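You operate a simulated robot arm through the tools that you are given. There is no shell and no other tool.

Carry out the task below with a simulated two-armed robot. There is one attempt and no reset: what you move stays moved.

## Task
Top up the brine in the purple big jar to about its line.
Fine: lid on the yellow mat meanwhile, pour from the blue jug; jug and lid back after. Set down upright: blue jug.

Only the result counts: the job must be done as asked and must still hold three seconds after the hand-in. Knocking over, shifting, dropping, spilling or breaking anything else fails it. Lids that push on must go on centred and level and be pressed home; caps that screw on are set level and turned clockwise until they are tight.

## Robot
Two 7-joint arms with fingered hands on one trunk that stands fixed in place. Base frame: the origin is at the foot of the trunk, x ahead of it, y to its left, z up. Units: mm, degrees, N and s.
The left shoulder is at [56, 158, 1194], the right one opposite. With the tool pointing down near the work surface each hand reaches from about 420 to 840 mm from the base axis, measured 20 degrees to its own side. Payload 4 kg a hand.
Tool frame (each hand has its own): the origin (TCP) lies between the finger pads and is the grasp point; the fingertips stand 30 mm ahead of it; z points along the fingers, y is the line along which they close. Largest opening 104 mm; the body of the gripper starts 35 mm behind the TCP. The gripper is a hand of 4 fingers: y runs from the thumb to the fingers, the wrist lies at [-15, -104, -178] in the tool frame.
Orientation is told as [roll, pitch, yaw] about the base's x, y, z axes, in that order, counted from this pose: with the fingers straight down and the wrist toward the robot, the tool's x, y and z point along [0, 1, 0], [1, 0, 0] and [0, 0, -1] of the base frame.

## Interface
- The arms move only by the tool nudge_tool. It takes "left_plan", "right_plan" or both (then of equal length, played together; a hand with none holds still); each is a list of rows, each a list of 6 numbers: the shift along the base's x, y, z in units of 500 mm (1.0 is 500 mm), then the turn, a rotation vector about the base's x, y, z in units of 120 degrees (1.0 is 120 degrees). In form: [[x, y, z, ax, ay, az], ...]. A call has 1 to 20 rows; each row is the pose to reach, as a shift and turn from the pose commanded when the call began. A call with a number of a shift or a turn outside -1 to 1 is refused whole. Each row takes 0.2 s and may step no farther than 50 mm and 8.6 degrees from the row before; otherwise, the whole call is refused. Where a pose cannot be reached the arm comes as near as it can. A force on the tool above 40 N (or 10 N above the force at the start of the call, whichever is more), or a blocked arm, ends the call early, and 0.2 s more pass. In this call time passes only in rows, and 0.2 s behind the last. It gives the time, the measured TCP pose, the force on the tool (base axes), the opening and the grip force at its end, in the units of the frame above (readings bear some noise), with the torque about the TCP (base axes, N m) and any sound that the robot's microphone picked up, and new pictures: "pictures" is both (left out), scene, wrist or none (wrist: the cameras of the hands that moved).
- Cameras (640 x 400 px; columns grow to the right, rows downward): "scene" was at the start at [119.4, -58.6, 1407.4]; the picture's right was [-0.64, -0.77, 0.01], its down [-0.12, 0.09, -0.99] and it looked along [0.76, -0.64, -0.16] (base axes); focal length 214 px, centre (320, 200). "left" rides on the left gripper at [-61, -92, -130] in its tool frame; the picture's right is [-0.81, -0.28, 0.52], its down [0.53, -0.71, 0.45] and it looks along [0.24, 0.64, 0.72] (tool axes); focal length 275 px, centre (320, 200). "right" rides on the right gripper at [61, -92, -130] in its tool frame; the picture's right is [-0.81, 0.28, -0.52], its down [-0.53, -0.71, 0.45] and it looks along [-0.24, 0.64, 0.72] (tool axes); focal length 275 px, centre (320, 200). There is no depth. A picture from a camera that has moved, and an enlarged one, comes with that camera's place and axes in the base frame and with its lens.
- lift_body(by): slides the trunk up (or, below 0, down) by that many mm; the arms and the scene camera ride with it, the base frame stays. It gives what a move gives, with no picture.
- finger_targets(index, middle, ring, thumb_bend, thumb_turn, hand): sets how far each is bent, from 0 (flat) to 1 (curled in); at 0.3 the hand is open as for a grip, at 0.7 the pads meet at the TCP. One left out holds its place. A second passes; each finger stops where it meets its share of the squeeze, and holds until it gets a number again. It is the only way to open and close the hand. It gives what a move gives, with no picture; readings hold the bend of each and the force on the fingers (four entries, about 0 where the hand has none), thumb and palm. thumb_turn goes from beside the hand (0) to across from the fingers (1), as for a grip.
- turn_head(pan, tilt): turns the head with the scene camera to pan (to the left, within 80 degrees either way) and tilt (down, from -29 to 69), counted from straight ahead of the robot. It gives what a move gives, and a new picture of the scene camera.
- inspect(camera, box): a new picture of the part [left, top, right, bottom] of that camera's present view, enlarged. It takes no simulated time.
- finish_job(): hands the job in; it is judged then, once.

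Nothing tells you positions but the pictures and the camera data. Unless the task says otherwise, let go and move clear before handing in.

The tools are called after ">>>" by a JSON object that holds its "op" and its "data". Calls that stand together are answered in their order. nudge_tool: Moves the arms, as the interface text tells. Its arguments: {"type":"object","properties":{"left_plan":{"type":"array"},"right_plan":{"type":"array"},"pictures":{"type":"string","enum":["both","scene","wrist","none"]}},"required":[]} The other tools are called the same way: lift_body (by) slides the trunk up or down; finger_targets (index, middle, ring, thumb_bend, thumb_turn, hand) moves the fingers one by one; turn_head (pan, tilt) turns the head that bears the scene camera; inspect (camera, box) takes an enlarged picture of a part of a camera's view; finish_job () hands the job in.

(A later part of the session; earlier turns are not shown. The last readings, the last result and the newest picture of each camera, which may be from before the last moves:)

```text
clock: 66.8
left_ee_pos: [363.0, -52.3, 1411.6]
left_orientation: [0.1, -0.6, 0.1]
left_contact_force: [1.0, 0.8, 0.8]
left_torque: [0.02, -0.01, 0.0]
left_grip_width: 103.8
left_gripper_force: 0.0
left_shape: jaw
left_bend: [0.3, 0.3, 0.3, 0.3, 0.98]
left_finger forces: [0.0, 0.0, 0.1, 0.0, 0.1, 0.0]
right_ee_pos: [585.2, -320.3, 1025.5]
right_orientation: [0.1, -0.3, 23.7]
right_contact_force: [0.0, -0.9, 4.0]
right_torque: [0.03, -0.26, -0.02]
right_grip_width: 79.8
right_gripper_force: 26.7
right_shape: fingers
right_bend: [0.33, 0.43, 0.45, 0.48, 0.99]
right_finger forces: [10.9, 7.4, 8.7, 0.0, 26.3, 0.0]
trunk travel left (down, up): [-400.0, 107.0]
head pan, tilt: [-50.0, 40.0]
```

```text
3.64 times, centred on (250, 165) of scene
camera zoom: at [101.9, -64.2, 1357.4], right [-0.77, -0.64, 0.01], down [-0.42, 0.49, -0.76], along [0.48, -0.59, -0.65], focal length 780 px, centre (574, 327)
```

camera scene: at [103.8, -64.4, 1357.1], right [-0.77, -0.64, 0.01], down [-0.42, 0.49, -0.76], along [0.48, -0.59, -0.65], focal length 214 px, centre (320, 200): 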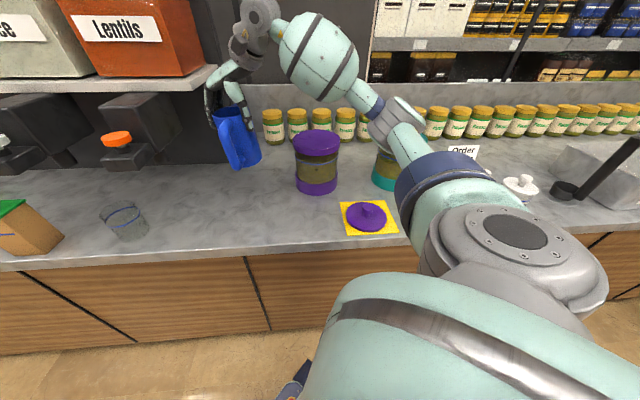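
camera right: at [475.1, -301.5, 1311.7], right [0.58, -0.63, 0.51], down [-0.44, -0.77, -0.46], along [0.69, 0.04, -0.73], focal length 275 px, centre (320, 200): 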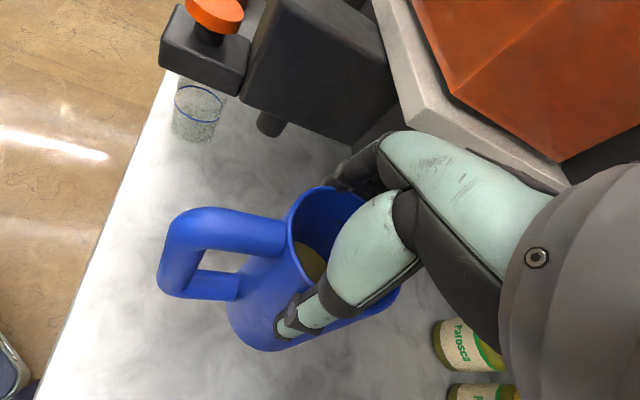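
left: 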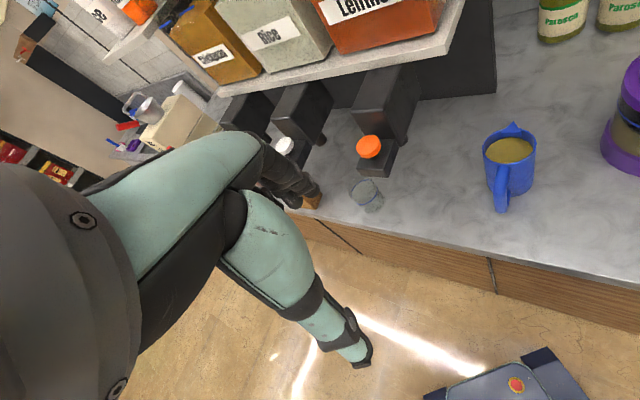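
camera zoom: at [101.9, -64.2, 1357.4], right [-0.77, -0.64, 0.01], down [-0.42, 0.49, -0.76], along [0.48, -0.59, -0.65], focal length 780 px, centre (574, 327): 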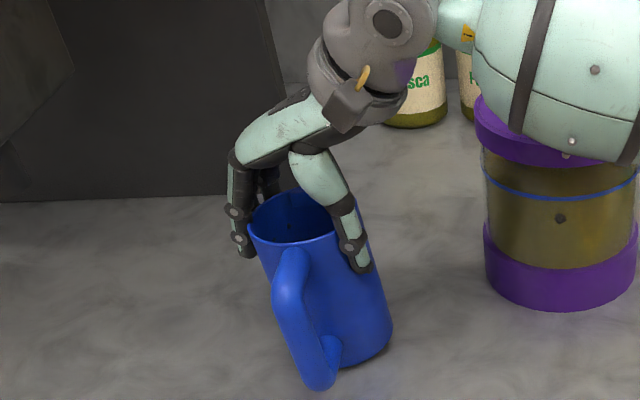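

The jug touched on one edge, leaning about 4°. I'll lift slightly, rotate it level, and set it down again.

>>> {"op": "nudge_tool", "data": {"right_plan": [[0, 0, 0.008, 0.0, 0.0, 0], [0, 0, 0.012, 0.0236, -0.0236, 0]], "pictures": "none"}}

>>> {"op": "inspect", "data": {"camera": "scene", "box": [210, 110, 290, 220]}}

>>> {"op": "inspect", "data": {"camera": "right", "box": [140, 120, 420, 400]}}

```text
clock: 67.3
left_ee_pos: [362.8, -53.7, 1410.6]
left_orientation: [0.2, -0.8, 0.1]
left_contact_force: [-0.1, -0.8, -0.7]
left_torque: [0.04, -0.02, 0.0]
left_grip_width: 103.9
left_gripper_force: 0.0
left_shape: jaw
left_bend: [0.3, 0.3, 0.3, 0.3, 0.98]
left_finger forces: [0.1, 0.1, 0.0, 0.1, 0.0, 0.0]
right_ee_pos: [585.0, -321.1, 1028.2]
right_orientation: [1.9, -3.8, 23.6]
right_contact_force: [0.1, -0.4, -5.4]
right_torque: [0.01, 0.0, -0.03]
right_grip_width: 79.6
right_gripper_force: 25.8
right_shape: fingers
right_bend: [0.33, 0.43, 0.45, 0.48, 0.99]
right_finger forces: [10.8, 7.2, 8.3, 0.1, 25.4, 0.0]
trunk travel left (down, up): [-400.0, 107.0]
head pan, tilt: [-50.0, 40.0]
```

```text
3.64 times, centred on (250, 165) of scene
camera zoom: at [102.9, -65.1, 1357.1], right [-0.77, -0.64, 0.01], down [-0.42, 0.49, -0.76], along [0.48, -0.59, -0.65], focal length 780 px, centre (574, 327)
```

zoom: 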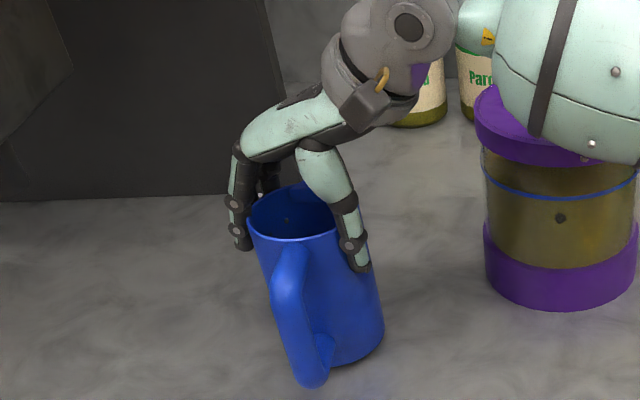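

```text
1.43 times, centred on (280, 260) of right
camera zoom: at [469.4, -309.8, 1154.1], right [0.55, -0.66, 0.51], down [-0.42, -0.75, -0.52], along [0.72, 0.08, -0.69], focal length 393 px, centre (377, 114)
```

zoom: 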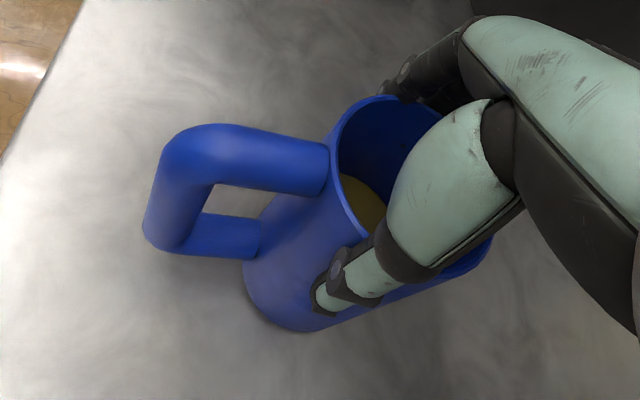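

Now it looks upright. I'll lower to contact.

>>> {"op": "nudge_tool", "data": {"right_plan": [[0, 0, -0.006, 0.0, 0.0, 0], [0, 0, -0.01, 0, 0, 0], [0, 0, -0.014, 0, 0, 0]], "pictures": "none"}}

>>> {"op": "inspect", "data": {"camera": "scene", "box": [210, 110, 290, 220]}}

```text
clock: 68.2
left_ee_pos: [363.3, -52.9, 1411.1]
left_orientation: [0.1, -0.7, 0.1]
left_contact_force: [-0.7, -1.1, 0.9]
left_torque: [-0.02, 0.01, -0.01]
left_grip_width: 104.1
left_gripper_force: 0.0
left_shape: jaw
left_bend: [0.3, 0.3, 0.3, 0.3, 0.98]
left_finger forces: [0.0, 0.0, 0.0, 0.1, 0.0, 0.0]
right_ee_pos: [586.5, -321.5, 1023.1]
right_orientation: [1.7, -4.0, 23.5]
right_contact_force: [-0.2, -1.8, 0.1]
right_torque: [0.04, -0.02, -0.04]
right_grip_width: 79.5
right_gripper_force: 25.9
right_shape: fingers
right_bend: [0.33, 0.43, 0.45, 0.48, 0.99]
right_finger forces: [10.7, 7.1, 8.2, 0.0, 26.0, 0.0]
trunk travel left (down, up): [-400.0, 107.0]
head pan, tilt: [-50.0, 40.0]
```

```text
3.64 times, centred on (250, 165) of scene
camera zoom: at [102.3, -64.2, 1357.3], right [-0.77, -0.64, 0.01], down [-0.42, 0.49, -0.76], along [0.48, -0.59, -0.65], focal length 780 px, centre (574, 327)
```

zoom: 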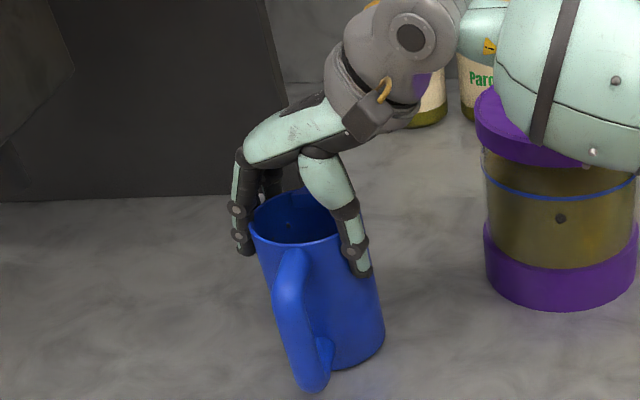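

>>> {"op": "nudge_tool", "data": {"right_plan": [[0, 0, -0.003, 0.0, 0.0, 0], [0, 0, -0.005, 0, 0, 0]], "pictures": "none"}}

```text
clock: 68.8
left_ee_pos: [361.6, -52.2, 1410.9]
left_orientation: [0.1, -0.9, 0.0]
left_contact_force: [0.6, 0.3, -0.7]
left_torque: [0.03, 0.0, 0.01]
left_grip_width: 103.5
left_gripper_force: 0.1
left_shape: jaw
left_bend: [0.3, 0.3, 0.3, 0.3, 0.98]
left_finger forces: [0.1, 0.0, 0.0, 0.0, 0.1, 0.0]
right_ee_pos: [585.7, -320.6, 1022.9]
right_orientation: [1.6, -4.0, 23.6]
right_contact_force: [-1.6, -4.9, 13.8]
right_torque: [0.04, 0.0, -0.01]
right_grip_width: 79.3
right_gripper_force: 27.3
right_shape: fingers
right_bend: [0.33, 0.43, 0.45, 0.48, 0.99]
right_finger forces: [10.8, 7.0, 8.8, 0.0, 27.4, 0.0]
trunk travel left (down, up): [-400.0, 107.0]
head pan, tilt: [-50.0, 40.0]
```

The jug is flat on the counter, with firm contact and no tilting torque. I'll release it gently.

>>> {"op": "finger_targets", "data": {"hand": "right", "index": 0.28, "middle": 0.36, "ring": 0.36, "thumb_bend": 0.36}}

>>> {"op": "finger_targets", "data": {"hand": "right", "index": 0.2, "middle": 0.2, "ring": 0.2, "thumb_bend": 0.15}}

>>> {"op": "inspect", "data": {"camera": "scene", "box": [210, 110, 290, 220]}}

>>> {"op": "inspect", "data": {"camera": "right", "box": [140, 120, 420, 400]}}

```text
clock: 69.8
left_ee_pos: [363.5, -52.7, 1410.9]
left_orientation: [0.1, -0.7, -0.1]
left_contact_force: [-0.3, -0.4, 0.3]
left_torque: [-0.01, -0.02, -0.02]
left_grip_width: 104.1
left_gripper_force: 0.1
left_shape: jaw
left_bend: [0.3, 0.3, 0.3, 0.3, 0.98]
left_finger forces: [0.0, 0.0, 0.1, 0.0, 0.0, 0.0]
right_ee_pos: [586.3, -319.4, 1020.6]
right_orientation: [1.8, -3.8, 23.6]
right_contact_force: [0.2, 0.7, 0.3]
right_torque: [0.01, -0.06, -0.01]
right_grip_width: 99.1
right_gripper_force: 1.3
right_shape: fingers
right_bend: [0.28, 0.36, 0.36, 0.35, 0.98]
right_finger forces: [0.0, 0.0, 0.0, 0.1, 1.1, 0.0]
trunk travel left (down, up): [-400.0, 107.0]
head pan, tilt: [-50.0, 40.0]
```

```text
clock: 70.8
left_ee_pos: [364.1, -51.9, 1410.2]
left_orientation: [0.1, -0.7, 0.0]
left_contact_force: [-0.3, -0.5, 0.0]
left_torque: [0.0, 0.0, 0.0]
left_grip_width: 103.8
left_gripper_force: 0.1
left_shape: jaw
left_bend: [0.3, 0.3, 0.3, 0.3, 0.98]
left_finger forces: [0.1, 0.0, 0.0, 0.2, 0.0, 0.0]
right_ee_pos: [587.0, -320.5, 1020.1]
right_orientation: [1.9, -3.8, 23.7]
right_contact_force: [0.0, 0.7, -0.8]
right_torque: [-0.01, 0.01, 0.0]
right_grip_width: 129.2
right_gripper_force: 0.1
right_shape: fingers
right_bend: [0.2, 0.2, 0.2, 0.15, 0.96]
right_finger forces: [0.0, 0.0, 0.0, 0.0, 0.1, 0.0]
trunk travel left (down, up): [-400.0, 107.0]
head pan, tilt: [-50.0, 40.0]
```

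```text
3.64 times, centred on (250, 165) of scene
camera zoom: at [102.8, -64.1, 1357.2], right [-0.77, -0.64, 0.01], down [-0.42, 0.49, -0.76], along [0.48, -0.59, -0.65], focal length 780 px, centre (574, 327)
```

zoom: 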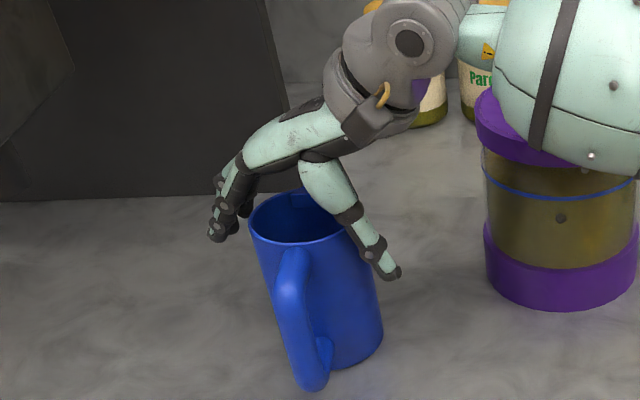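

```text
1.43 times, centred on (280, 260) of right
camera zoom: at [470.0, -308.7, 1144.9], right [0.55, -0.66, 0.51], down [-0.42, -0.75, -0.52], along [0.72, 0.07, -0.69], focal length 393 px, centre (377, 114)
```

zoom: 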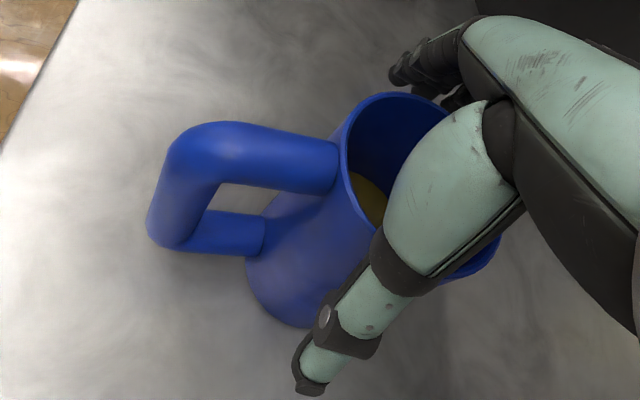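

The jug stands upright at its place. I'll withdraw straight up and then head back for the lid.

>>> {"op": "nudge_tool", "data": {"right_plan": [[0, 0, 0.04, 0, 0, 0], [0, 0, 0.1, 0, 0, 0], [0, 0, 0.18, 0, 0, 0], [0, 0, 0.26, -0.012, 0.012, 0], [0, 0, 0.34, -0.0236, 0.0236, 0]], "pictures": "none"}}

>>> {"op": "nudge_tool", "data": {"right_plan": [[-0.02, -0.01, 0, 0, 0, -0.07], [-0.05, -0.02, 0, 0, 0, -0.14], [-0.09, -0.04, 0, 0, 0, -0.21], [-0.13, -0.06, 0, 0, 0, -0.28], [-0.18, -0.09, 0, 0, 0, -0.35], [-0.23, -0.12, 0, 0, 0, -0.42], [-0.28, -0.16, 0, 0, 0, -0.49], [-0.33, -0.2, 0, 0, 0, -0.55], [-0.37, -0.24, 0, 0, 0, -0.572]], "pictures": "both"}}

```text
clock: 72.0
left_ee_pos: [364.7, -50.9, 1410.6]
left_orientation: [-0.1, -0.7, -0.1]
left_contact_force: [0.1, 0.0, 0.4]
left_torque: [-0.03, 0.01, -0.02]
left_grip_width: 103.8
left_gripper_force: 0.1
left_shape: jaw
left_bend: [0.3, 0.3, 0.3, 0.3, 0.98]
left_finger forces: [0.1, 0.0, 0.0, 0.1, 0.0, 0.0]
right_ee_pos: [584.9, -318.9, 1191.3]
right_orientation: [0.3, 0.0, 23.7]
right_contact_force: [-0.6, 0.2, 0.6]
right_torque: [0.01, -0.04, -0.02]
right_grip_width: 129.2
right_gripper_force: 0.0
right_shape: fingers
right_bend: [0.2, 0.2, 0.2, 0.15, 0.96]
right_finger forces: [0.0, 0.0, 0.0, 0.0, 0.1, 0.1]
trunk travel left (down, up): [-400.0, 107.0]
head pan, tilt: [-50.0, 40.0]
```

```text
clock: 74.0
left_ee_pos: [362.2, -52.1, 1410.6]
left_orientation: [0.1, -0.7, 0.0]
left_contact_force: [0.1, -0.5, 0.1]
left_torque: [0.0, -0.02, 0.02]
left_grip_width: 104.0
left_gripper_force: 0.1
left_shape: jaw
left_bend: [0.3, 0.3, 0.3, 0.3, 0.98]
left_finger forces: [0.0, 0.1, 0.0, 0.0, 0.0, 0.1]
right_ee_pos: [401.0, -442.1, 1190.8]
right_orientation: [0.4, -0.1, -45.1]
right_contact_force: [0.2, 0.3, 0.4]
right_torque: [0.0, 0.0, 0.01]
right_grip_width: 129.7
right_gripper_force: 0.0
right_shape: fingers
right_bend: [0.2, 0.2, 0.2, 0.15, 0.96]
right_finger forces: [0.0, 0.0, 0.1, 0.1, 0.0, 0.0]
trunk travel left (down, up): [-400.0, 107.0]
head pan, tilt: [-50.0, 40.0]
camera scene: at [101.1, -64.6, 1357.3], right [-0.77, -0.64, 0.01], down [-0.42, 0.49, -0.76], along [0.48, -0.59, -0.65], focal length 214 px, centre (320, 200)
camera right: at [377.2, -334.2, 1320.6], right [-0.38, -0.77, 0.51], down [-0.88, 0.13, -0.46], along [0.29, -0.63, -0.72], focal length 275 px, centre (320, 200)
```

scene: 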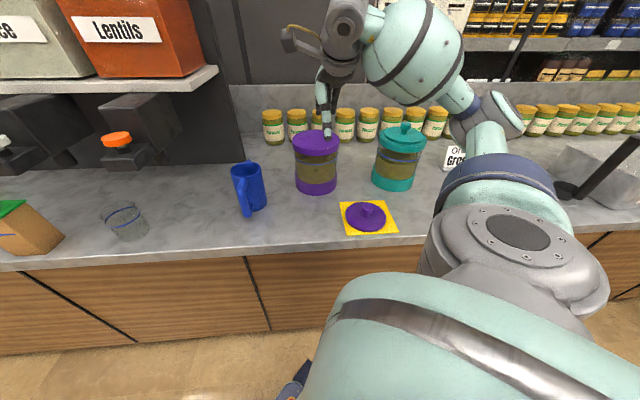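
right: 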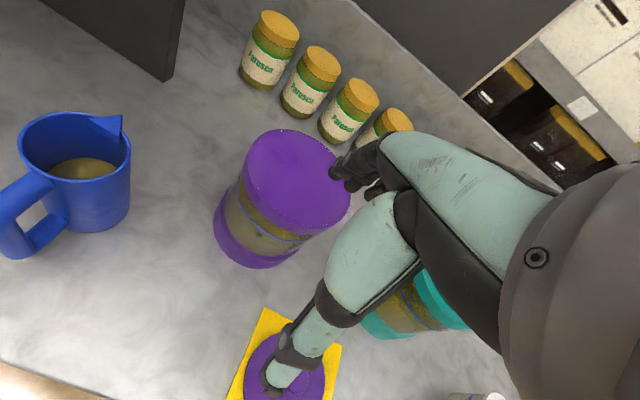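

Jug and jar look fine. I'll pre-shape the hand and go above the lid's knob.

>>> {"op": "finger_targets", "data": {"hand": "right", "index": 0.48, "middle": 0.48, "ring": 0.48, "thumb_bend": 0.46, "thumb_turn": 1.0}}

>>> {"op": "nudge_tool", "data": {"right_plan": [[-0.04, -0.025, -0.06, 0, 0, 0], [-0.08, -0.05, -0.12, 0, 0, 0], [-0.125, -0.076, -0.19, 0, 0, 0], [-0.17, -0.103, -0.26, 0, 0, 0], [-0.21, -0.128, -0.33, 0, 0, 0], [-0.21, -0.128, -0.35, 0, 0, 0]], "pictures": "both"}}

>>> {"op": "inspect", "data": {"camera": "scene", "box": [330, 160, 410, 240]}}

>>> {"op": "inspect", "data": {"camera": "right", "box": [150, 160, 390, 400]}}

```text
clock: 75.0
left_ee_pos: [363.1, -52.2, 1410.0]
left_orientation: [0.0, -0.7, 0.0]
left_contact_force: [0.0, -0.2, -0.3]
left_torque: [0.01, 0.0, -0.01]
left_grip_width: 104.0
left_gripper_force: 0.1
left_shape: jaw
left_bend: [0.3, 0.3, 0.3, 0.3, 0.98]
left_finger forces: [0.0, 0.1, 0.0, 0.1, 0.0, 0.1]
right_ee_pos: [402.4, -441.8, 1190.7]
right_orientation: [0.2, -0.1, -44.9]
right_contact_force: [0.5, 0.6, -0.1]
right_torque: [0.03, 0.03, 0.01]
right_grip_width: 60.2
right_gripper_force: 0.1
right_shape: fingers
right_bend: [0.48, 0.48, 0.48, 0.46, 0.99]
right_finger forces: [0.0, 0.1, 0.0, 0.0, 0.0, 0.0]
trunk travel left (down, up): [-400.0, 107.0]
head pan, tilt: [-50.0, 40.0]
```

```text
clock: 76.3
left_ee_pos: [364.0, -51.7, 1410.8]
left_orientation: [0.1, -0.5, 0.0]
left_contact_force: [-0.2, -0.2, -0.7]
left_torque: [0.0, -0.01, -0.01]
left_grip_width: 104.0
left_gripper_force: 0.2
left_shape: jaw
left_bend: [0.3, 0.3, 0.3, 0.3, 0.98]
left_finger forces: [0.0, 0.0, 0.0, 0.0, 0.0, 0.0]
right_ee_pos: [296.6, -503.9, 1015.1]
right_orientation: [0.2, -0.2, -45.0]
right_contact_force: [-0.2, -0.4, 0.2]
right_torque: [-0.03, 0.03, 0.01]
right_grip_width: 60.5
right_gripper_force: 0.1
right_shape: fingers
right_bend: [0.48, 0.48, 0.48, 0.46, 0.99]
right_finger forces: [0.0, 0.0, 0.0, 0.0, 0.0, 0.1]
trunk travel left (down, up): [-400.0, 107.0]
head pan, tilt: [-50.0, 40.0]
camera scene: at [103.3, -64.3, 1357.2], right [-0.77, -0.64, 0.01], down [-0.42, 0.49, -0.76], along [0.48, -0.59, -0.65], focal length 214 px, centre (320, 200)
camera right: at [273.6, -396.7, 1145.3], right [-0.38, -0.77, 0.51], down [-0.88, 0.13, -0.46], along [0.29, -0.63, -0.72], focal length 275 px, centre (320, 200)
```

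scene: 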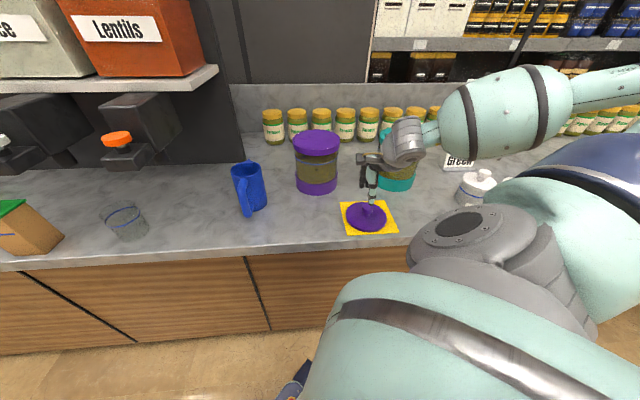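
right: 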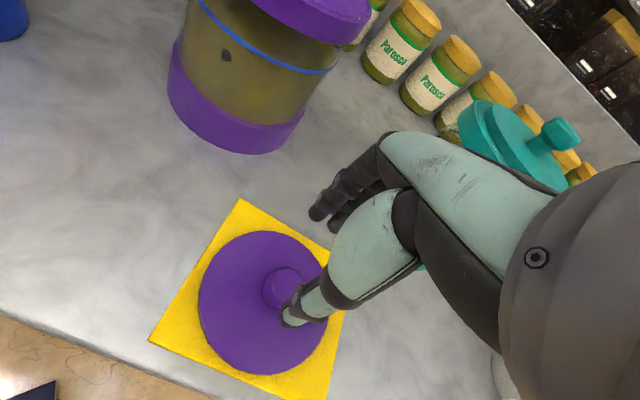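

```text
5.00 times, centred on (370, 200) of scene
camera zoom: at [103.3, -64.3, 1357.2], right [-0.77, -0.64, 0.01], down [-0.42, 0.49, -0.76], along [0.48, -0.59, -0.65], focal length 1072 px, centre (70, 200)
```

zoom: 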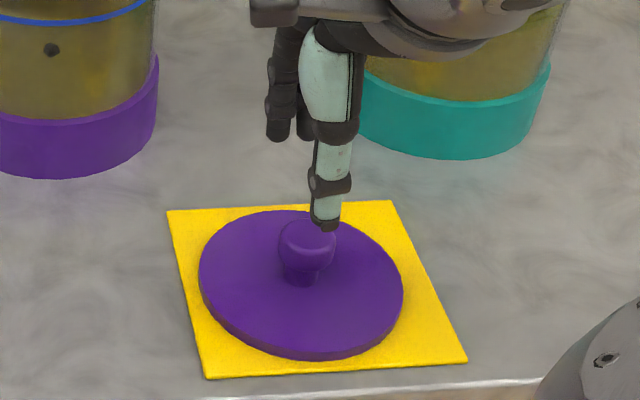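

```text
1.67 times, centred on (270, 280) of right
camera zoom: at [273.6, -396.7, 1145.3], right [-0.38, -0.77, 0.51], down [-0.88, 0.13, -0.46], along [0.29, -0.63, -0.72], focal length 459 px, centre (403, 67)
```

zoom: 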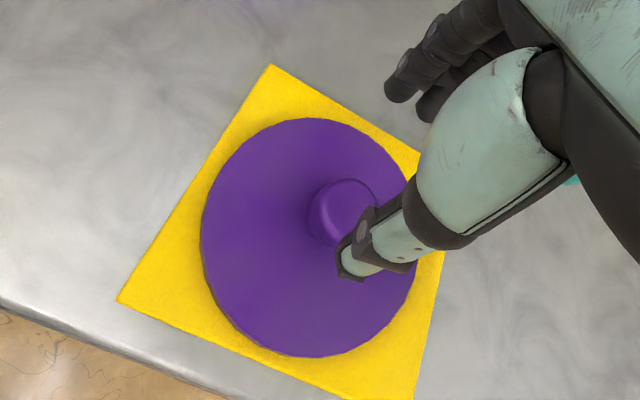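

The knob appears at about (289,-503,942), slightly nearer than the hand. I'll shift a bit, lower to just above it, and look again.

>>> {"op": "nudge_tool", "data": {"right_plan": [[-0.007, 0.002, -0.03, 0, 0, 0], [-0.014, 0.003, -0.06, 0, 0, 0], [-0.014, 0.003, -0.08, 0, 0, 0]], "pictures": "none"}}

>>> {"op": "inspect", "data": {"camera": "scene", "box": [330, 160, 410, 240]}}

>>> {"op": "inspect", "data": {"camera": "right", "box": [150, 160, 390, 400]}}

```text
clock: 77.2
left_ee_pos: [365.1, -52.4, 1410.6]
left_orientation: [0.1, -0.8, 0.0]
left_contact_force: [-0.7, -1.0, 0.9]
left_torque: [-0.02, 0.03, 0.0]
left_grip_width: 103.8
left_gripper_force: 0.1
left_shape: jaw
left_bend: [0.3, 0.3, 0.3, 0.3, 0.98]
left_finger forces: [0.0, 0.1, 0.1, 0.0, 0.0, 0.1]
right_ee_pos: [289.7, -501.8, 974.1]
right_orientation: [0.3, -0.1, -45.0]
right_contact_force: [-0.3, 0.2, -0.2]
right_torque: [0.01, -0.01, -0.02]
right_grip_width: 60.2
right_gripper_force: 0.1
right_shape: fingers
right_bend: [0.48, 0.48, 0.48, 0.46, 0.99]
right_finger forces: [0.1, 0.0, 0.0, 0.0, 0.0, 0.1]
trunk travel left (down, up): [-400.0, 107.0]
head pan, tilt: [-50.0, 40.0]
```

```text
5.00 times, centred on (370, 200) of scene
camera zoom: at [102.3, -64.3, 1357.2], right [-0.77, -0.64, 0.01], down [-0.42, 0.49, -0.76], along [0.48, -0.59, -0.65], focal length 1072 px, centre (70, 200)
```

zoom: 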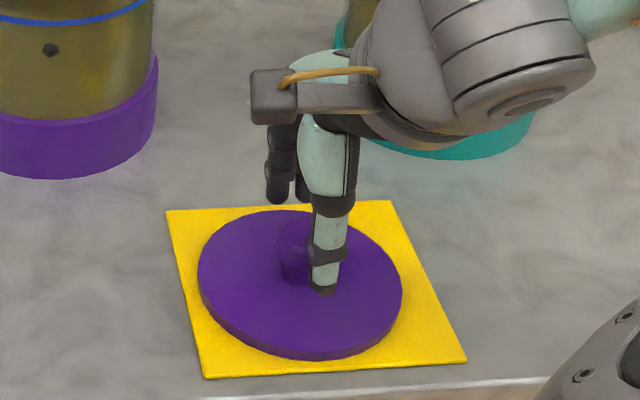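

```text
1.67 times, centred on (270, 280) of right
camera zoom: at [265.4, -394.9, 1104.0], right [-0.38, -0.77, 0.51], down [-0.88, 0.13, -0.46], along [0.29, -0.63, -0.73], focal length 459 px, centre (403, 67)
```

zoom: 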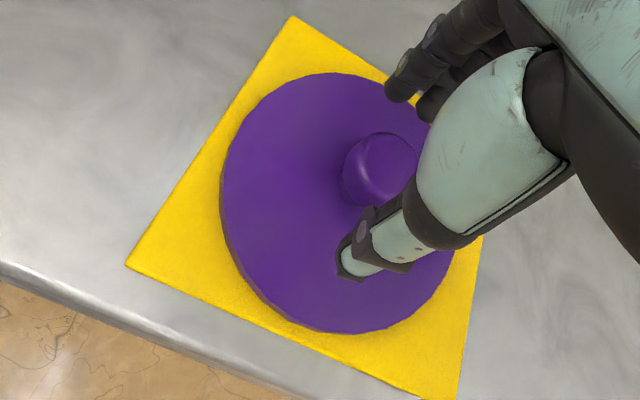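

The knob is now centred under the hand, so I'll lower to grip height.

>>> {"op": "nudge_tool", "data": {"right_plan": [[-0.002, 0.0, -0.02, 0, 0, 0], [-0.003, 0.0, -0.04, 0, 0, 0], [-0.003, 0.0, -0.05, 0, 0, 0]], "pictures": "none"}}

>>> {"op": "inspect", "data": {"camera": "scene", "box": [340, 170, 400, 230]}}

>>> {"op": "inspect", "data": {"camera": "right", "box": [200, 160, 390, 350]}}

```text
clock: 78.0
left_ee_pos: [363.3, -51.5, 1410.9]
left_orientation: [0.1, -0.7, 0.0]
left_contact_force: [0.0, -0.6, -0.4]
left_torque: [-0.03, -0.01, -0.04]
left_grip_width: 103.7
left_gripper_force: 0.0
left_shape: jaw
left_bend: [0.3, 0.3, 0.3, 0.3, 0.98]
left_finger forces: [0.0, 0.1, 0.0, 0.0, 0.1, 0.0]
right_ee_pos: [288.4, -502.6, 949.7]
right_orientation: [0.3, 0.1, -44.9]
right_contact_force: [-0.6, -0.6, -0.2]
right_torque: [-0.03, 0.02, 0.01]
right_grip_width: 60.1
right_gripper_force: 0.1
right_shape: fingers
right_bend: [0.48, 0.48, 0.48, 0.46, 0.99]
right_finger forces: [0.1, 0.0, 0.0, 0.0, 0.1, 0.0]
trunk travel left (down, up): [-400.0, 107.0]
head pan, tilt: [-50.0, 40.0]
```

```text
6.67 times, centred on (370, 200) of scene
camera zoom: at [102.2, -64.0, 1357.3], right [-0.77, -0.64, 0.01], down [-0.42, 0.49, -0.76], along [0.48, -0.59, -0.65], focal length 1430 px, centre (-13, 200)
```

zoom: 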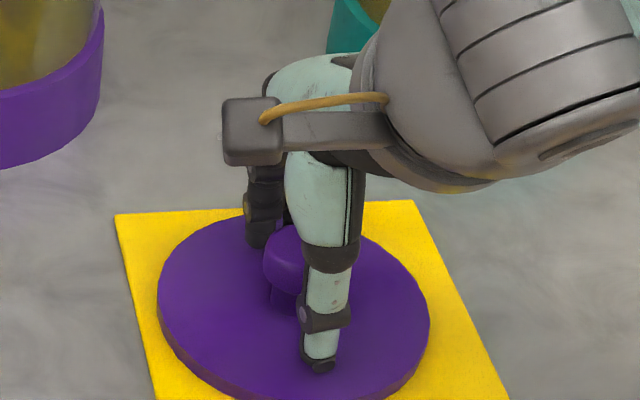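

```text
2.11 times, centred on (295, 255) of right
camera zoom: at [263.7, -395.2, 1078.9], right [-0.38, -0.77, 0.51], down [-0.88, 0.13, -0.46], along [0.29, -0.63, -0.73], focal length 580 px, centre (373, 84)
```

zoom: 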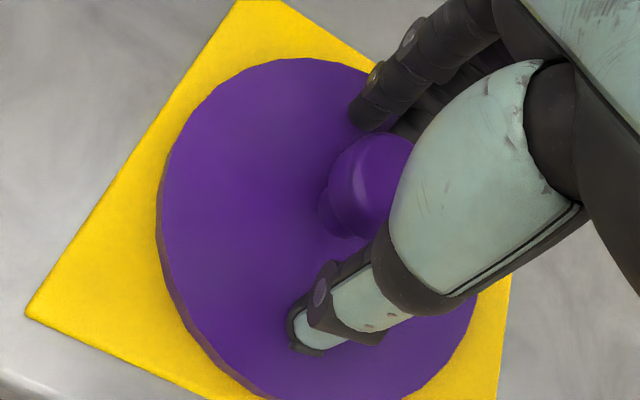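

>>> {"op": "finger_targets", "data": {"hand": "right", "index": 0.75, "middle": 0.75, "ring": 0.62, "thumb_bend": 0.75, "thumb_turn": 1.0}}

>>> {"op": "inspect", "data": {"camera": "scene", "box": [340, 170, 400, 240]}}

>>> {"op": "inspect", "data": {"camera": "right", "box": [200, 160, 390, 350]}}

```text
clock: 79.0
left_ee_pos: [363.6, -52.1, 1410.5]
left_orientation: [0.1, -0.7, 0.1]
left_contact_force: [0.2, -0.8, 0.4]
left_torque: [-0.03, 0.02, -0.02]
left_grip_width: 104.0
left_gripper_force: 0.1
left_shape: jaw
left_bend: [0.3, 0.3, 0.3, 0.3, 0.98]
left_finger forces: [0.0, 0.0, 0.0, 0.0, 0.0, 0.0]
right_ee_pos: [287.2, -502.2, 950.8]
right_orientation: [0.3, -0.2, -45.0]
right_contact_force: [1.9, -1.6, 1.8]
right_torque: [0.03, 0.02, -0.01]
right_grip_width: 23.9
right_gripper_force: 15.1
right_shape: fingers
right_bend: [0.71, 0.65, 0.62, 0.6, 1.0]
right_finger forces: [7.8, 8.1, 0.0, 0.0, 14.4, 0.0]
trunk travel left (down, up): [-400.0, 107.0]
head pan, tilt: [-50.0, 40.0]
```

```text
5.71 times, centred on (370, 205) of scene
camera zoom: at [102.4, -64.2, 1357.2], right [-0.77, -0.64, 0.01], down [-0.42, 0.49, -0.76], along [0.48, -0.59, -0.65], focal length 1226 px, centre (34, 171)
```

zoom: 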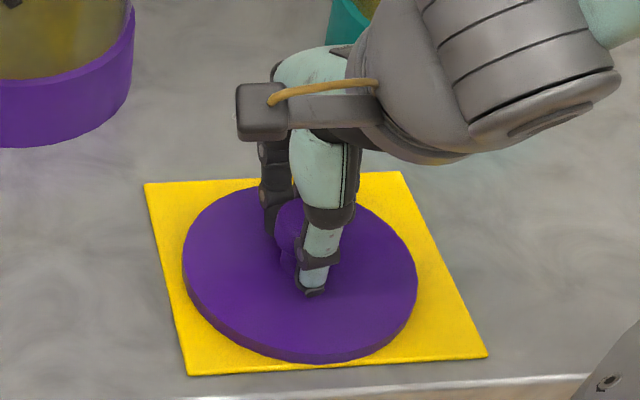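

```text
2.11 times, centred on (295, 255) of right
camera zoom: at [264.0, -395.4, 1079.0], right [-0.38, -0.77, 0.51], down [-0.88, 0.13, -0.46], along [0.29, -0.63, -0.73], focal length 580 px, centre (373, 84)
```

zoom: 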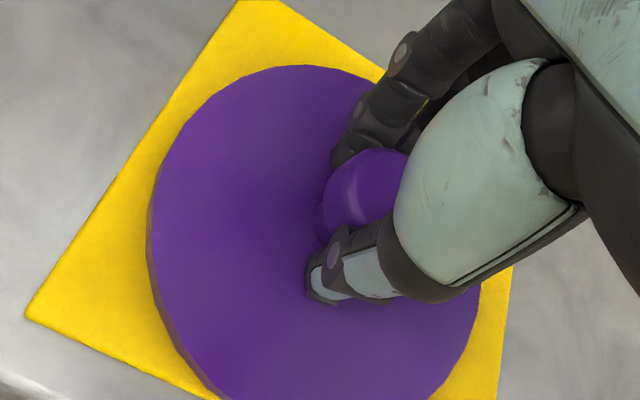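

Same grip as on the first pick. I'll lift the lid and check that it hangs level.

>>> {"op": "nudge_tool", "data": {"right_plan": [[0.0, 0.0, 0.02, 0, 0, 0], [0.0, 0.0, 0.06, 0, 0, 0], [0.01, 0.0, 0.13, 0, 0, 0], [0.02, 0.0, 0.2, 0, 0, 0], [0.05, 0.0, 0.27, 0, 0, 0], [0.08, 0.0, 0.34, 0, 0, 0], [0.11, 0.0, 0.42, 0, 0, 0], [0.15, 0.0, 0.5, 0, 0, 0], [0.2, 0.0, 0.58, 0, 0, 0], [0.22, 0.0, 0.66, 0, 0, 0], [0.24, 0.0, 0.74, 0, 0, 0], [0.25, 0.0, 0.82, 0, 0, 0]], "pictures": "none"}}

>>> {"op": "turn_head", "data": {"pan": -50, "tilt": 10}}

```text
clock: 81.5
left_ee_pos: [364.3, -51.0, 1409.4]
left_orientation: [0.0, -0.7, 0.0]
left_contact_force: [0.6, 0.9, 0.0]
left_torque: [-0.01, -0.04, 0.01]
left_grip_width: 104.0
left_gripper_force: 0.1
left_shape: jaw
left_bend: [0.3, 0.3, 0.3, 0.3, 0.98]
left_finger forces: [0.1, 0.1, 0.1, 0.1, 0.0, 0.1]
right_ee_pos: [413.5, -500.1, 1357.8]
right_orientation: [0.2, 0.0, -44.8]
right_contact_force: [0.2, 0.4, -0.7]
right_torque: [-0.02, -0.01, 0.01]
right_grip_width: 23.5
right_gripper_force: 15.8
right_shape: fingers
right_bend: [0.71, 0.65, 0.62, 0.6, 1.0]
right_finger forces: [8.6, 8.0, 0.1, 0.0, 15.1, 0.0]
trunk travel left (down, up): [-400.0, 107.0]
head pan, tilt: [-50.0, 40.0]
```

```text
clock: 82.5
left_ee_pos: [363.3, -51.7, 1409.9]
left_orientation: [0.0, -0.7, 0.0]
left_contact_force: [-0.5, 0.7, -0.7]
left_torque: [0.0, 0.01, -0.01]
left_grip_width: 103.9
left_gripper_force: 0.0
left_shape: jaw
left_bend: [0.3, 0.3, 0.3, 0.3, 0.98]
left_finger forces: [0.0, 0.0, 0.0, 0.1, 0.0, 0.0]
right_ee_pos: [412.8, -501.6, 1358.1]
right_orientation: [0.2, -0.1, -45.0]
right_contact_force: [0.2, 0.2, -0.5]
right_torque: [0.01, 0.0, -0.01]
right_grip_width: 23.4
right_gripper_force: 16.2
right_shape: fingers
right_bend: [0.71, 0.65, 0.62, 0.6, 1.0]
right_finger forces: [8.6, 8.0, 0.0, 0.0, 15.1, 0.0]
trunk travel left (down, up): [-400.0, 107.0]
head pan, tilt: [-50.0, 10.0]
camera scene: at [108.2, -70.5, 1404.8], right [-0.77, -0.64, 0.01], down [-0.13, 0.13, -0.98], along [0.63, -0.75, -0.18], focal length 214 px, centre (320, 200)
```

scene: 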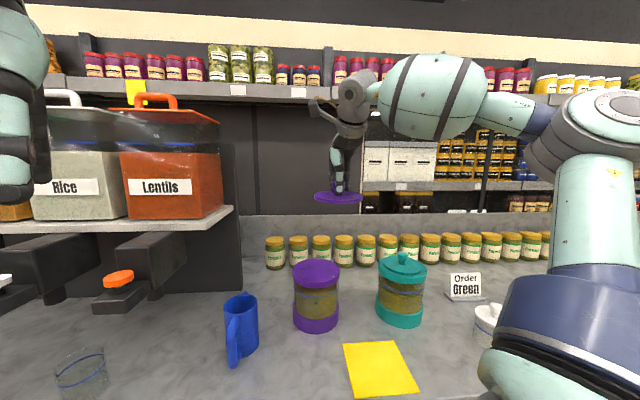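

I'll raise it to eye level to judge the tilt.

>>> {"op": "nudge_tool", "data": {"right_plan": [[0, 0, 0.06, 0, 0, 0], [0, 0, 0.12, 0, 0, 0], [0, 0, 0.18, 0, 0, 0]], "pictures": "none"}}

>>> {"op": "inspect", "data": {"camera": "scene", "box": [300, 120, 380, 180]}}

>>> {"op": "inspect", "data": {"camera": "right", "box": [150, 150, 400, 400]}}

```text
clock: 83.3
left_ee_pos: [363.9, -50.2, 1411.1]
left_orientation: [0.0, -0.7, 0.0]
left_contact_force: [0.1, 0.0, -0.3]
left_torque: [0.0, 0.0, 0.02]
left_grip_width: 103.9
left_gripper_force: 0.0
left_shape: jaw
left_bend: [0.3, 0.3, 0.3, 0.3, 0.98]
left_finger forces: [0.0, 0.1, 0.0, 0.0, 0.0, 0.0]
right_ee_pos: [415.9, -500.8, 1447.8]
right_orientation: [0.2, -0.1, -45.0]
right_contact_force: [-0.9, -0.4, -2.1]
right_torque: [0.04, 0.01, 0.0]
right_grip_width: 23.3
right_gripper_force: 15.7
right_shape: fingers
right_bend: [0.71, 0.65, 0.62, 0.6, 1.0]
right_finger forces: [8.7, 8.1, 0.0, 0.0, 15.1, 0.0]
trunk travel left (down, up): [-400.0, 107.0]
head pan, tilt: [-50.0, 10.0]
```

```text
6.67 times, centred on (340, 150) of scene
camera zoom: at [108.5, -69.6, 1404.9], right [-0.77, -0.64, 0.01], down [-0.12, 0.13, -0.98], along [0.63, -0.75, -0.18], focal length 1430 px, centre (187, 533)
```

zoom: 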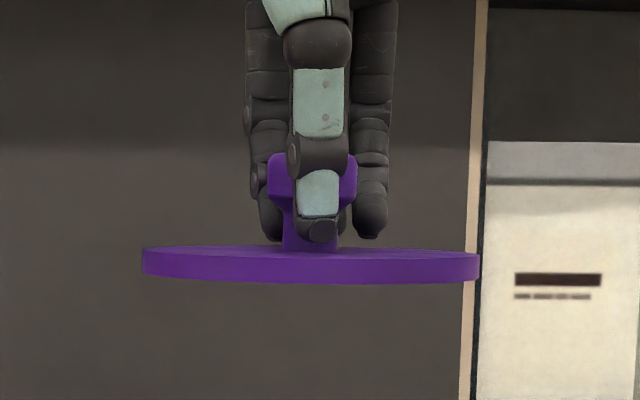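

```text
1.60 times, centred on (275, 275) of right
camera zoom: at [391.8, -394.1, 1577.9], right [-0.38, -0.77, 0.52], down [-0.88, 0.13, -0.46], along [0.29, -0.63, -0.72], focal length 440 px, centre (392, 80)
```

zoom: 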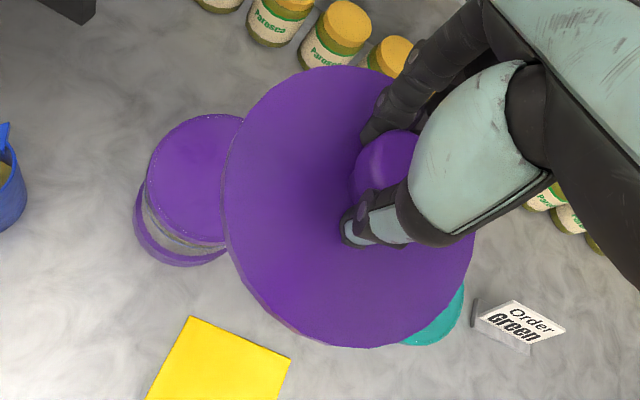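

The lid hangs nearly level, with the near side about 2° low. I'll correct that and carry it above the jar.

>>> {"op": "nudge_tool", "data": {"right_plan": [[0.04, -0.016, -0.08, 0.006, 0.006, 0], [0.08, -0.033, -0.16, 0.0118, 0.0118, 0], [0.12, -0.05, -0.24, 0.0118, 0.0118, 0], [0.16, -0.066, -0.32, 0.0118, 0.0118, 0], [0.2, -0.082, -0.4, 0.0118, 0.0118, 0], [0.2, -0.082, -0.47, 0.0118, 0.0118, 0]], "pictures": "none"}}

>>> {"op": "turn_head", "data": {"pan": -45, "tilt": 25}}

>>> {"op": "inspect", "data": {"camera": "scene", "box": [280, 110, 400, 270]}}

>>> {"op": "inspect", "data": {"camera": "right", "box": [120, 150, 400, 400]}}

```text
clock: 84.7
left_ee_pos: [363.4, -53.0, 1410.3]
left_orientation: [0.1, -0.6, 0.1]
left_contact_force: [0.3, 0.1, -1.1]
left_torque: [-0.02, -0.05, 0.0]
left_grip_width: 103.9
left_gripper_force: 0.0
left_shape: jaw
left_bend: [0.3, 0.3, 0.3, 0.3, 0.98]
left_finger forces: [0.1, 0.0, 0.0, 0.0, 0.0, 0.0]
right_ee_pos: [514.3, -544.5, 1214.6]
right_orientation: [0.3, 2.0, -45.0]
right_contact_force: [-0.1, -0.3, -0.6]
right_torque: [0.0, 0.0, -0.04]
right_grip_width: 23.2
right_gripper_force: 15.8
right_shape: fingers
right_bend: [0.71, 0.65, 0.62, 0.6, 1.0]
right_finger forces: [8.7, 8.2, 0.0, 0.0, 15.1, 0.0]
trunk travel left (down, up): [-400.0, 107.0]
head pan, tilt: [-50.0, 10.0]
```

```text
clock: 85.5
left_ee_pos: [364.3, -52.2, 1411.0]
left_orientation: [0.0, -0.7, -0.1]
left_contact_force: [-0.5, 0.4, 0.1]
left_torque: [0.03, 0.01, 0.0]
left_grip_width: 103.7
left_gripper_force: 0.1
left_shape: jaw
left_bend: [0.3, 0.3, 0.3, 0.3, 0.98]
left_finger forces: [0.0, 0.0, 0.0, 0.0, 0.0, 0.1]
right_ee_pos: [514.1, -543.5, 1216.6]
right_orientation: [0.3, 1.8, -44.9]
right_contact_force: [-0.3, -0.1, -0.7]
right_torque: [0.01, -0.02, -0.02]
right_grip_width: 23.0
right_gripper_force: 15.4
right_shape: fingers
right_bend: [0.71, 0.65, 0.62, 0.6, 1.0]
right_finger forces: [8.7, 8.1, 0.0, 0.0, 15.0, 0.0]
trunk travel left (down, up): [-400.0, 107.0]
head pan, tilt: [-45.0, 25.0]
camera scene: at [113.1, -64.1, 1380.5], right [-0.71, -0.71, 0.01], down [-0.31, 0.3, -0.9], along [0.64, -0.64, -0.43], focal length 214 px, centre (320, 200)
```

scene: 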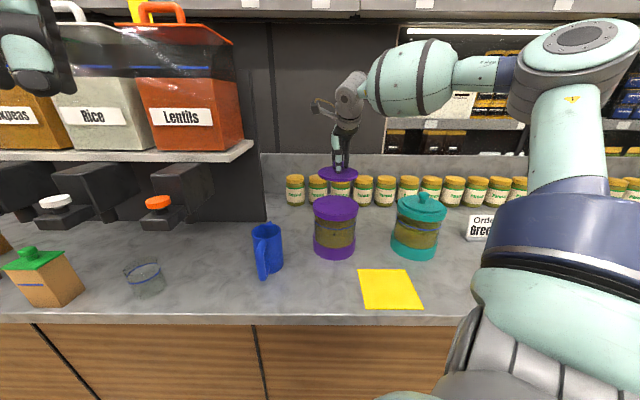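

```text
2.50 times, centred on (340, 190) of scene
camera zoom: at [113.1, -64.1, 1380.5], right [-0.71, -0.71, 0.01], down [-0.31, 0.3, -0.9], along [0.64, -0.64, -0.43], focal length 536 px, centre (270, 225)
```

zoom: 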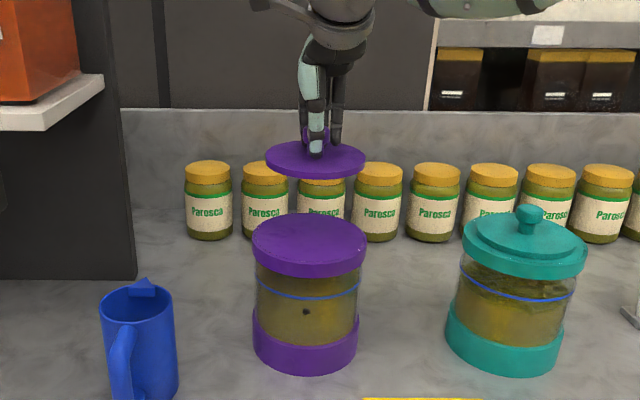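

```text
1.60 times, centred on (260, 275) of right
camera zoom: at [494.4, -440.0, 1349.1], right [-0.37, -0.78, 0.5], down [-0.89, 0.14, -0.43], along [0.27, -0.61, -0.75], focal length 440 px, centre (416, 80)
```

zoom: 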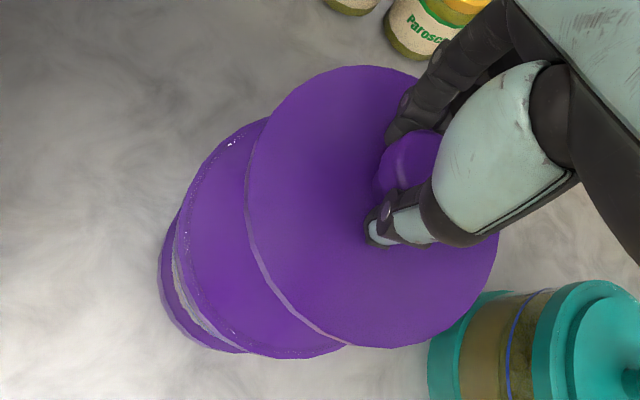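

Now I'll lower the lid to just above the jar and check centring.

>>> {"op": "nudge_tool", "data": {"right_plan": [[0.002, 0.001, -0.05, 0, 0, 0], [0.004, 0.003, -0.1, 0, 0, 0], [0.004, 0.003, -0.15, 0, 0, 0], [0.004, 0.003, -0.17, 0, 0, 0]], "pictures": "none"}}

>>> {"op": "inspect", "data": {"camera": "scene", "box": [300, 150, 370, 270]}}

>>> {"op": "inspect", "data": {"camera": "right", "box": [140, 150, 400, 400]}}

```text
clock: 86.5
left_ee_pos: [364.0, -51.9, 1410.5]
left_orientation: [0.0, -0.7, 0.0]
left_contact_force: [-0.3, 0.1, -0.2]
left_torque: [0.01, 0.02, 0.01]
left_grip_width: 103.8
left_gripper_force: 0.1
left_shape: jaw
left_bend: [0.3, 0.3, 0.3, 0.3, 0.98]
left_finger forces: [0.1, 0.0, 0.1, 0.1, 0.1, 0.0]
right_ee_pos: [515.9, -544.1, 1129.1]
right_orientation: [0.3, 1.9, -44.9]
right_contact_force: [-0.3, 0.8, -0.2]
right_torque: [0.0, 0.02, 0.0]
right_grip_width: 23.2
right_gripper_force: 16.2
right_shape: fingers
right_bend: [0.71, 0.65, 0.62, 0.6, 1.0]
right_finger forces: [8.8, 8.1, 0.1, 0.0, 15.0, 0.1]
trunk travel left (down, up): [-400.0, 107.0]
head pan, tilt: [-45.0, 25.0]
```

```text
3.33 times, centred on (335, 210) of scene
camera zoom: at [113.6, -64.5, 1380.4], right [-0.71, -0.71, 0.01], down [-0.31, 0.3, -0.9], along [0.63, -0.64, -0.43], focal length 715 px, centre (270, 167)
```

zoom: 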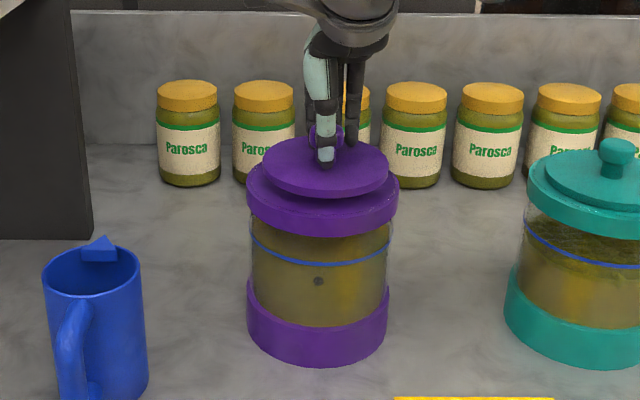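

```text
1.60 times, centred on (270, 275) of right
camera zoom: at [495.2, -439.3, 1262.0], right [-0.37, -0.78, 0.5], down [-0.89, 0.14, -0.43], along [0.27, -0.61, -0.75], focal length 440 px, centre (400, 80)
```

zoom: 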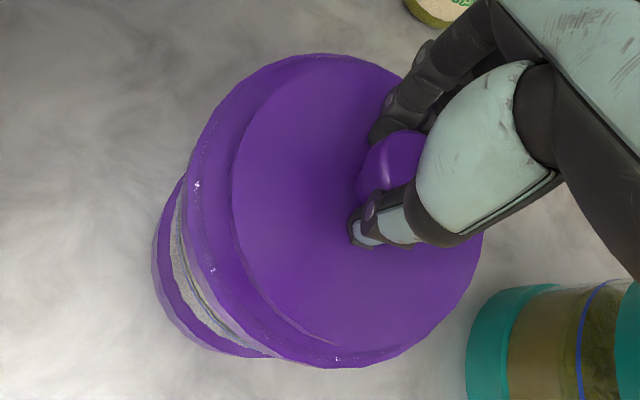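

The lid is about 2 mm right of centre. I'll correct that and lower to just before contact.

>>> {"op": "nudge_tool", "data": {"right_plan": [[0.0024, 0.0044, -0.004, 0, 0, 0], [0.0024, 0.0044, -0.01, 0, 0, 0], [0.0024, 0.0044, -0.014, 0, 0, 0]], "pictures": "none"}}

>>> {"op": "inspect", "data": {"camera": "scene", "box": [305, 180, 365, 230]}}

>>> {"op": "inspect", "data": {"camera": "right", "box": [170, 170, 360, 390]}}

```text
clock: 87.3
left_ee_pos: [363.9, -51.4, 1411.2]
left_orientation: [0.2, -0.7, 0.0]
left_contact_force: [-0.5, 0.7, 0.3]
left_torque: [0.04, -0.01, 0.01]
left_grip_width: 103.8
left_gripper_force: 0.2
left_shape: jaw
left_bend: [0.3, 0.3, 0.3, 0.3, 0.98]
left_finger forces: [0.1, 0.0, 0.0, 0.1, 0.0, 0.0]
right_ee_pos: [516.9, -540.6, 1122.5]
right_orientation: [0.3, 1.9, -44.9]
right_contact_force: [0.5, 0.0, -0.7]
right_torque: [-0.02, 0.04, 0.0]
right_grip_width: 23.1
right_gripper_force: 16.3
right_shape: fingers
right_bend: [0.71, 0.65, 0.62, 0.6, 1.0]
right_finger forces: [8.8, 8.0, 0.0, 0.0, 15.0, 0.0]
trunk travel left (down, up): [-400.0, 107.0]
head pan, tilt: [-45.0, 25.0]
```

```text
8.00 times, centred on (335, 205) of scene
camera zoom: at [113.4, -64.2, 1380.4], right [-0.71, -0.71, 0.01], down [-0.31, 0.3, -0.9], along [0.64, -0.64, -0.43], focal length 1716 px, centre (200, 160)
```

zoom: 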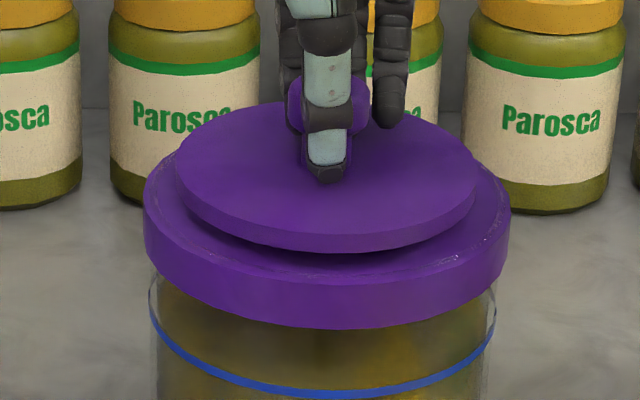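

```text
1.82 times, centred on (265, 280) of right
camera zoom: at [496.3, -436.9, 1255.3], right [-0.37, -0.78, 0.5], down [-0.89, 0.14, -0.43], along [0.27, -0.61, -0.75], focal length 500 px, centre (420, 54)
```

zoom: 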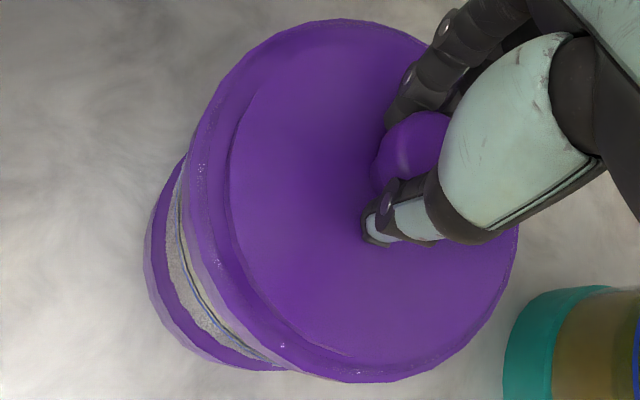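

The lid is centred laterally, and its position matches the original reading within about 1 mm. I'll lower onto the seat and press lightly.

>>> {"op": "nudge_tool", "data": {"right_plan": [[-0.001, 0.0005, -0.004, 0, 0, 0], [-0.001, 0.0005, -0.007, 0, 0, 0]], "pictures": "none"}}

>>> {"op": "inspect", "data": {"camera": "scene", "box": [305, 180, 365, 230]}}

```text
clock: 87.9
left_ee_pos: [364.0, -51.5, 1410.9]
left_orientation: [0.1, -0.7, -0.2]
left_contact_force: [0.3, -0.3, 0.1]
left_torque: [-0.01, -0.03, 0.0]
left_grip_width: 103.7
left_gripper_force: 0.1
left_shape: jaw
left_bend: [0.3, 0.3, 0.3, 0.3, 0.98]
left_finger forces: [0.0, 0.0, 0.0, 0.0, 0.1, 0.0]
right_ee_pos: [517.2, -540.6, 1117.4]
right_orientation: [0.4, 1.9, -44.9]
right_contact_force: [-1.0, 0.1, -1.1]
right_torque: [-0.01, 0.0, 0.0]
right_grip_width: 23.2
right_gripper_force: 15.9
right_shape: fingers
right_bend: [0.71, 0.65, 0.62, 0.6, 1.0]
right_finger forces: [8.7, 8.1, 0.1, 0.0, 15.1, 0.1]
trunk travel left (down, up): [-400.0, 107.0]
head pan, tilt: [-45.0, 25.0]
```

```text
8.00 times, centred on (335, 205) of scene
camera zoom: at [113.5, -64.2, 1380.4], right [-0.71, -0.71, 0.01], down [-0.31, 0.3, -0.9], along [0.64, -0.64, -0.43], focal length 1716 px, centre (200, 160)
```

zoom: 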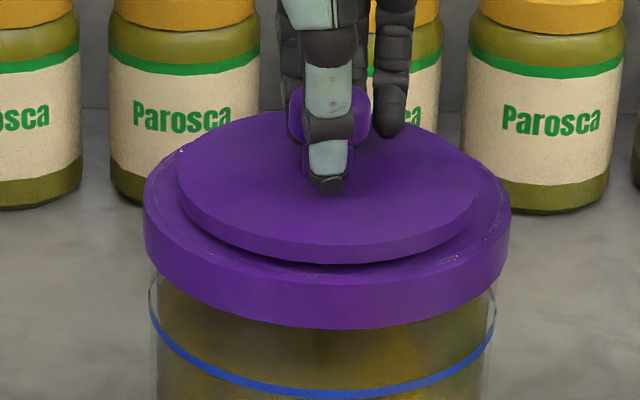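

>>> {"op": "nudge_tool", "data": {"right_plan": [[0, 0, -0.003, 0, 0, 0], [0, 0, -0.006, 0, 0, 0]], "pictures": "none"}}

>>> {"op": "inspect", "data": {"camera": "scene", "box": [305, 180, 365, 230]}}

```text
clock: 88.5
left_ee_pos: [363.6, -53.1, 1411.2]
left_orientation: [0.1, -0.7, 0.0]
left_contact_force: [1.1, 0.7, -0.1]
left_torque: [-0.01, -0.01, -0.02]
left_grip_width: 104.0
left_gripper_force: 0.1
left_shape: jaw
left_bend: [0.3, 0.3, 0.3, 0.3, 0.98]
left_finger forces: [0.1, 0.1, 0.1, 0.0, 0.0, 0.1]
right_ee_pos: [517.6, -541.5, 1116.0]
right_orientation: [0.4, 1.9, -44.9]
right_contact_force: [-0.8, 0.1, -0.5]
right_torque: [0.02, -0.01, 0.0]
right_grip_width: 23.4
right_gripper_force: 16.0
right_shape: fingers
right_bend: [0.71, 0.65, 0.62, 0.6, 1.0]
right_finger forces: [8.9, 8.1, 0.1, 0.0, 15.0, 0.0]
trunk travel left (down, up): [-400.0, 107.0]
head pan, tilt: [-45.0, 25.0]
```

```text
8.00 times, centred on (335, 205) of scene
camera zoom: at [113.5, -64.2, 1380.4], right [-0.71, -0.71, 0.01], down [-0.31, 0.3, -0.9], along [0.64, -0.64, -0.43], focal length 1716 px, centre (200, 160)
```

zoom: 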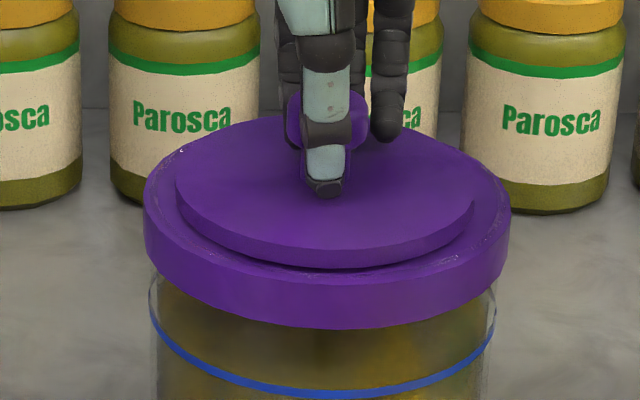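

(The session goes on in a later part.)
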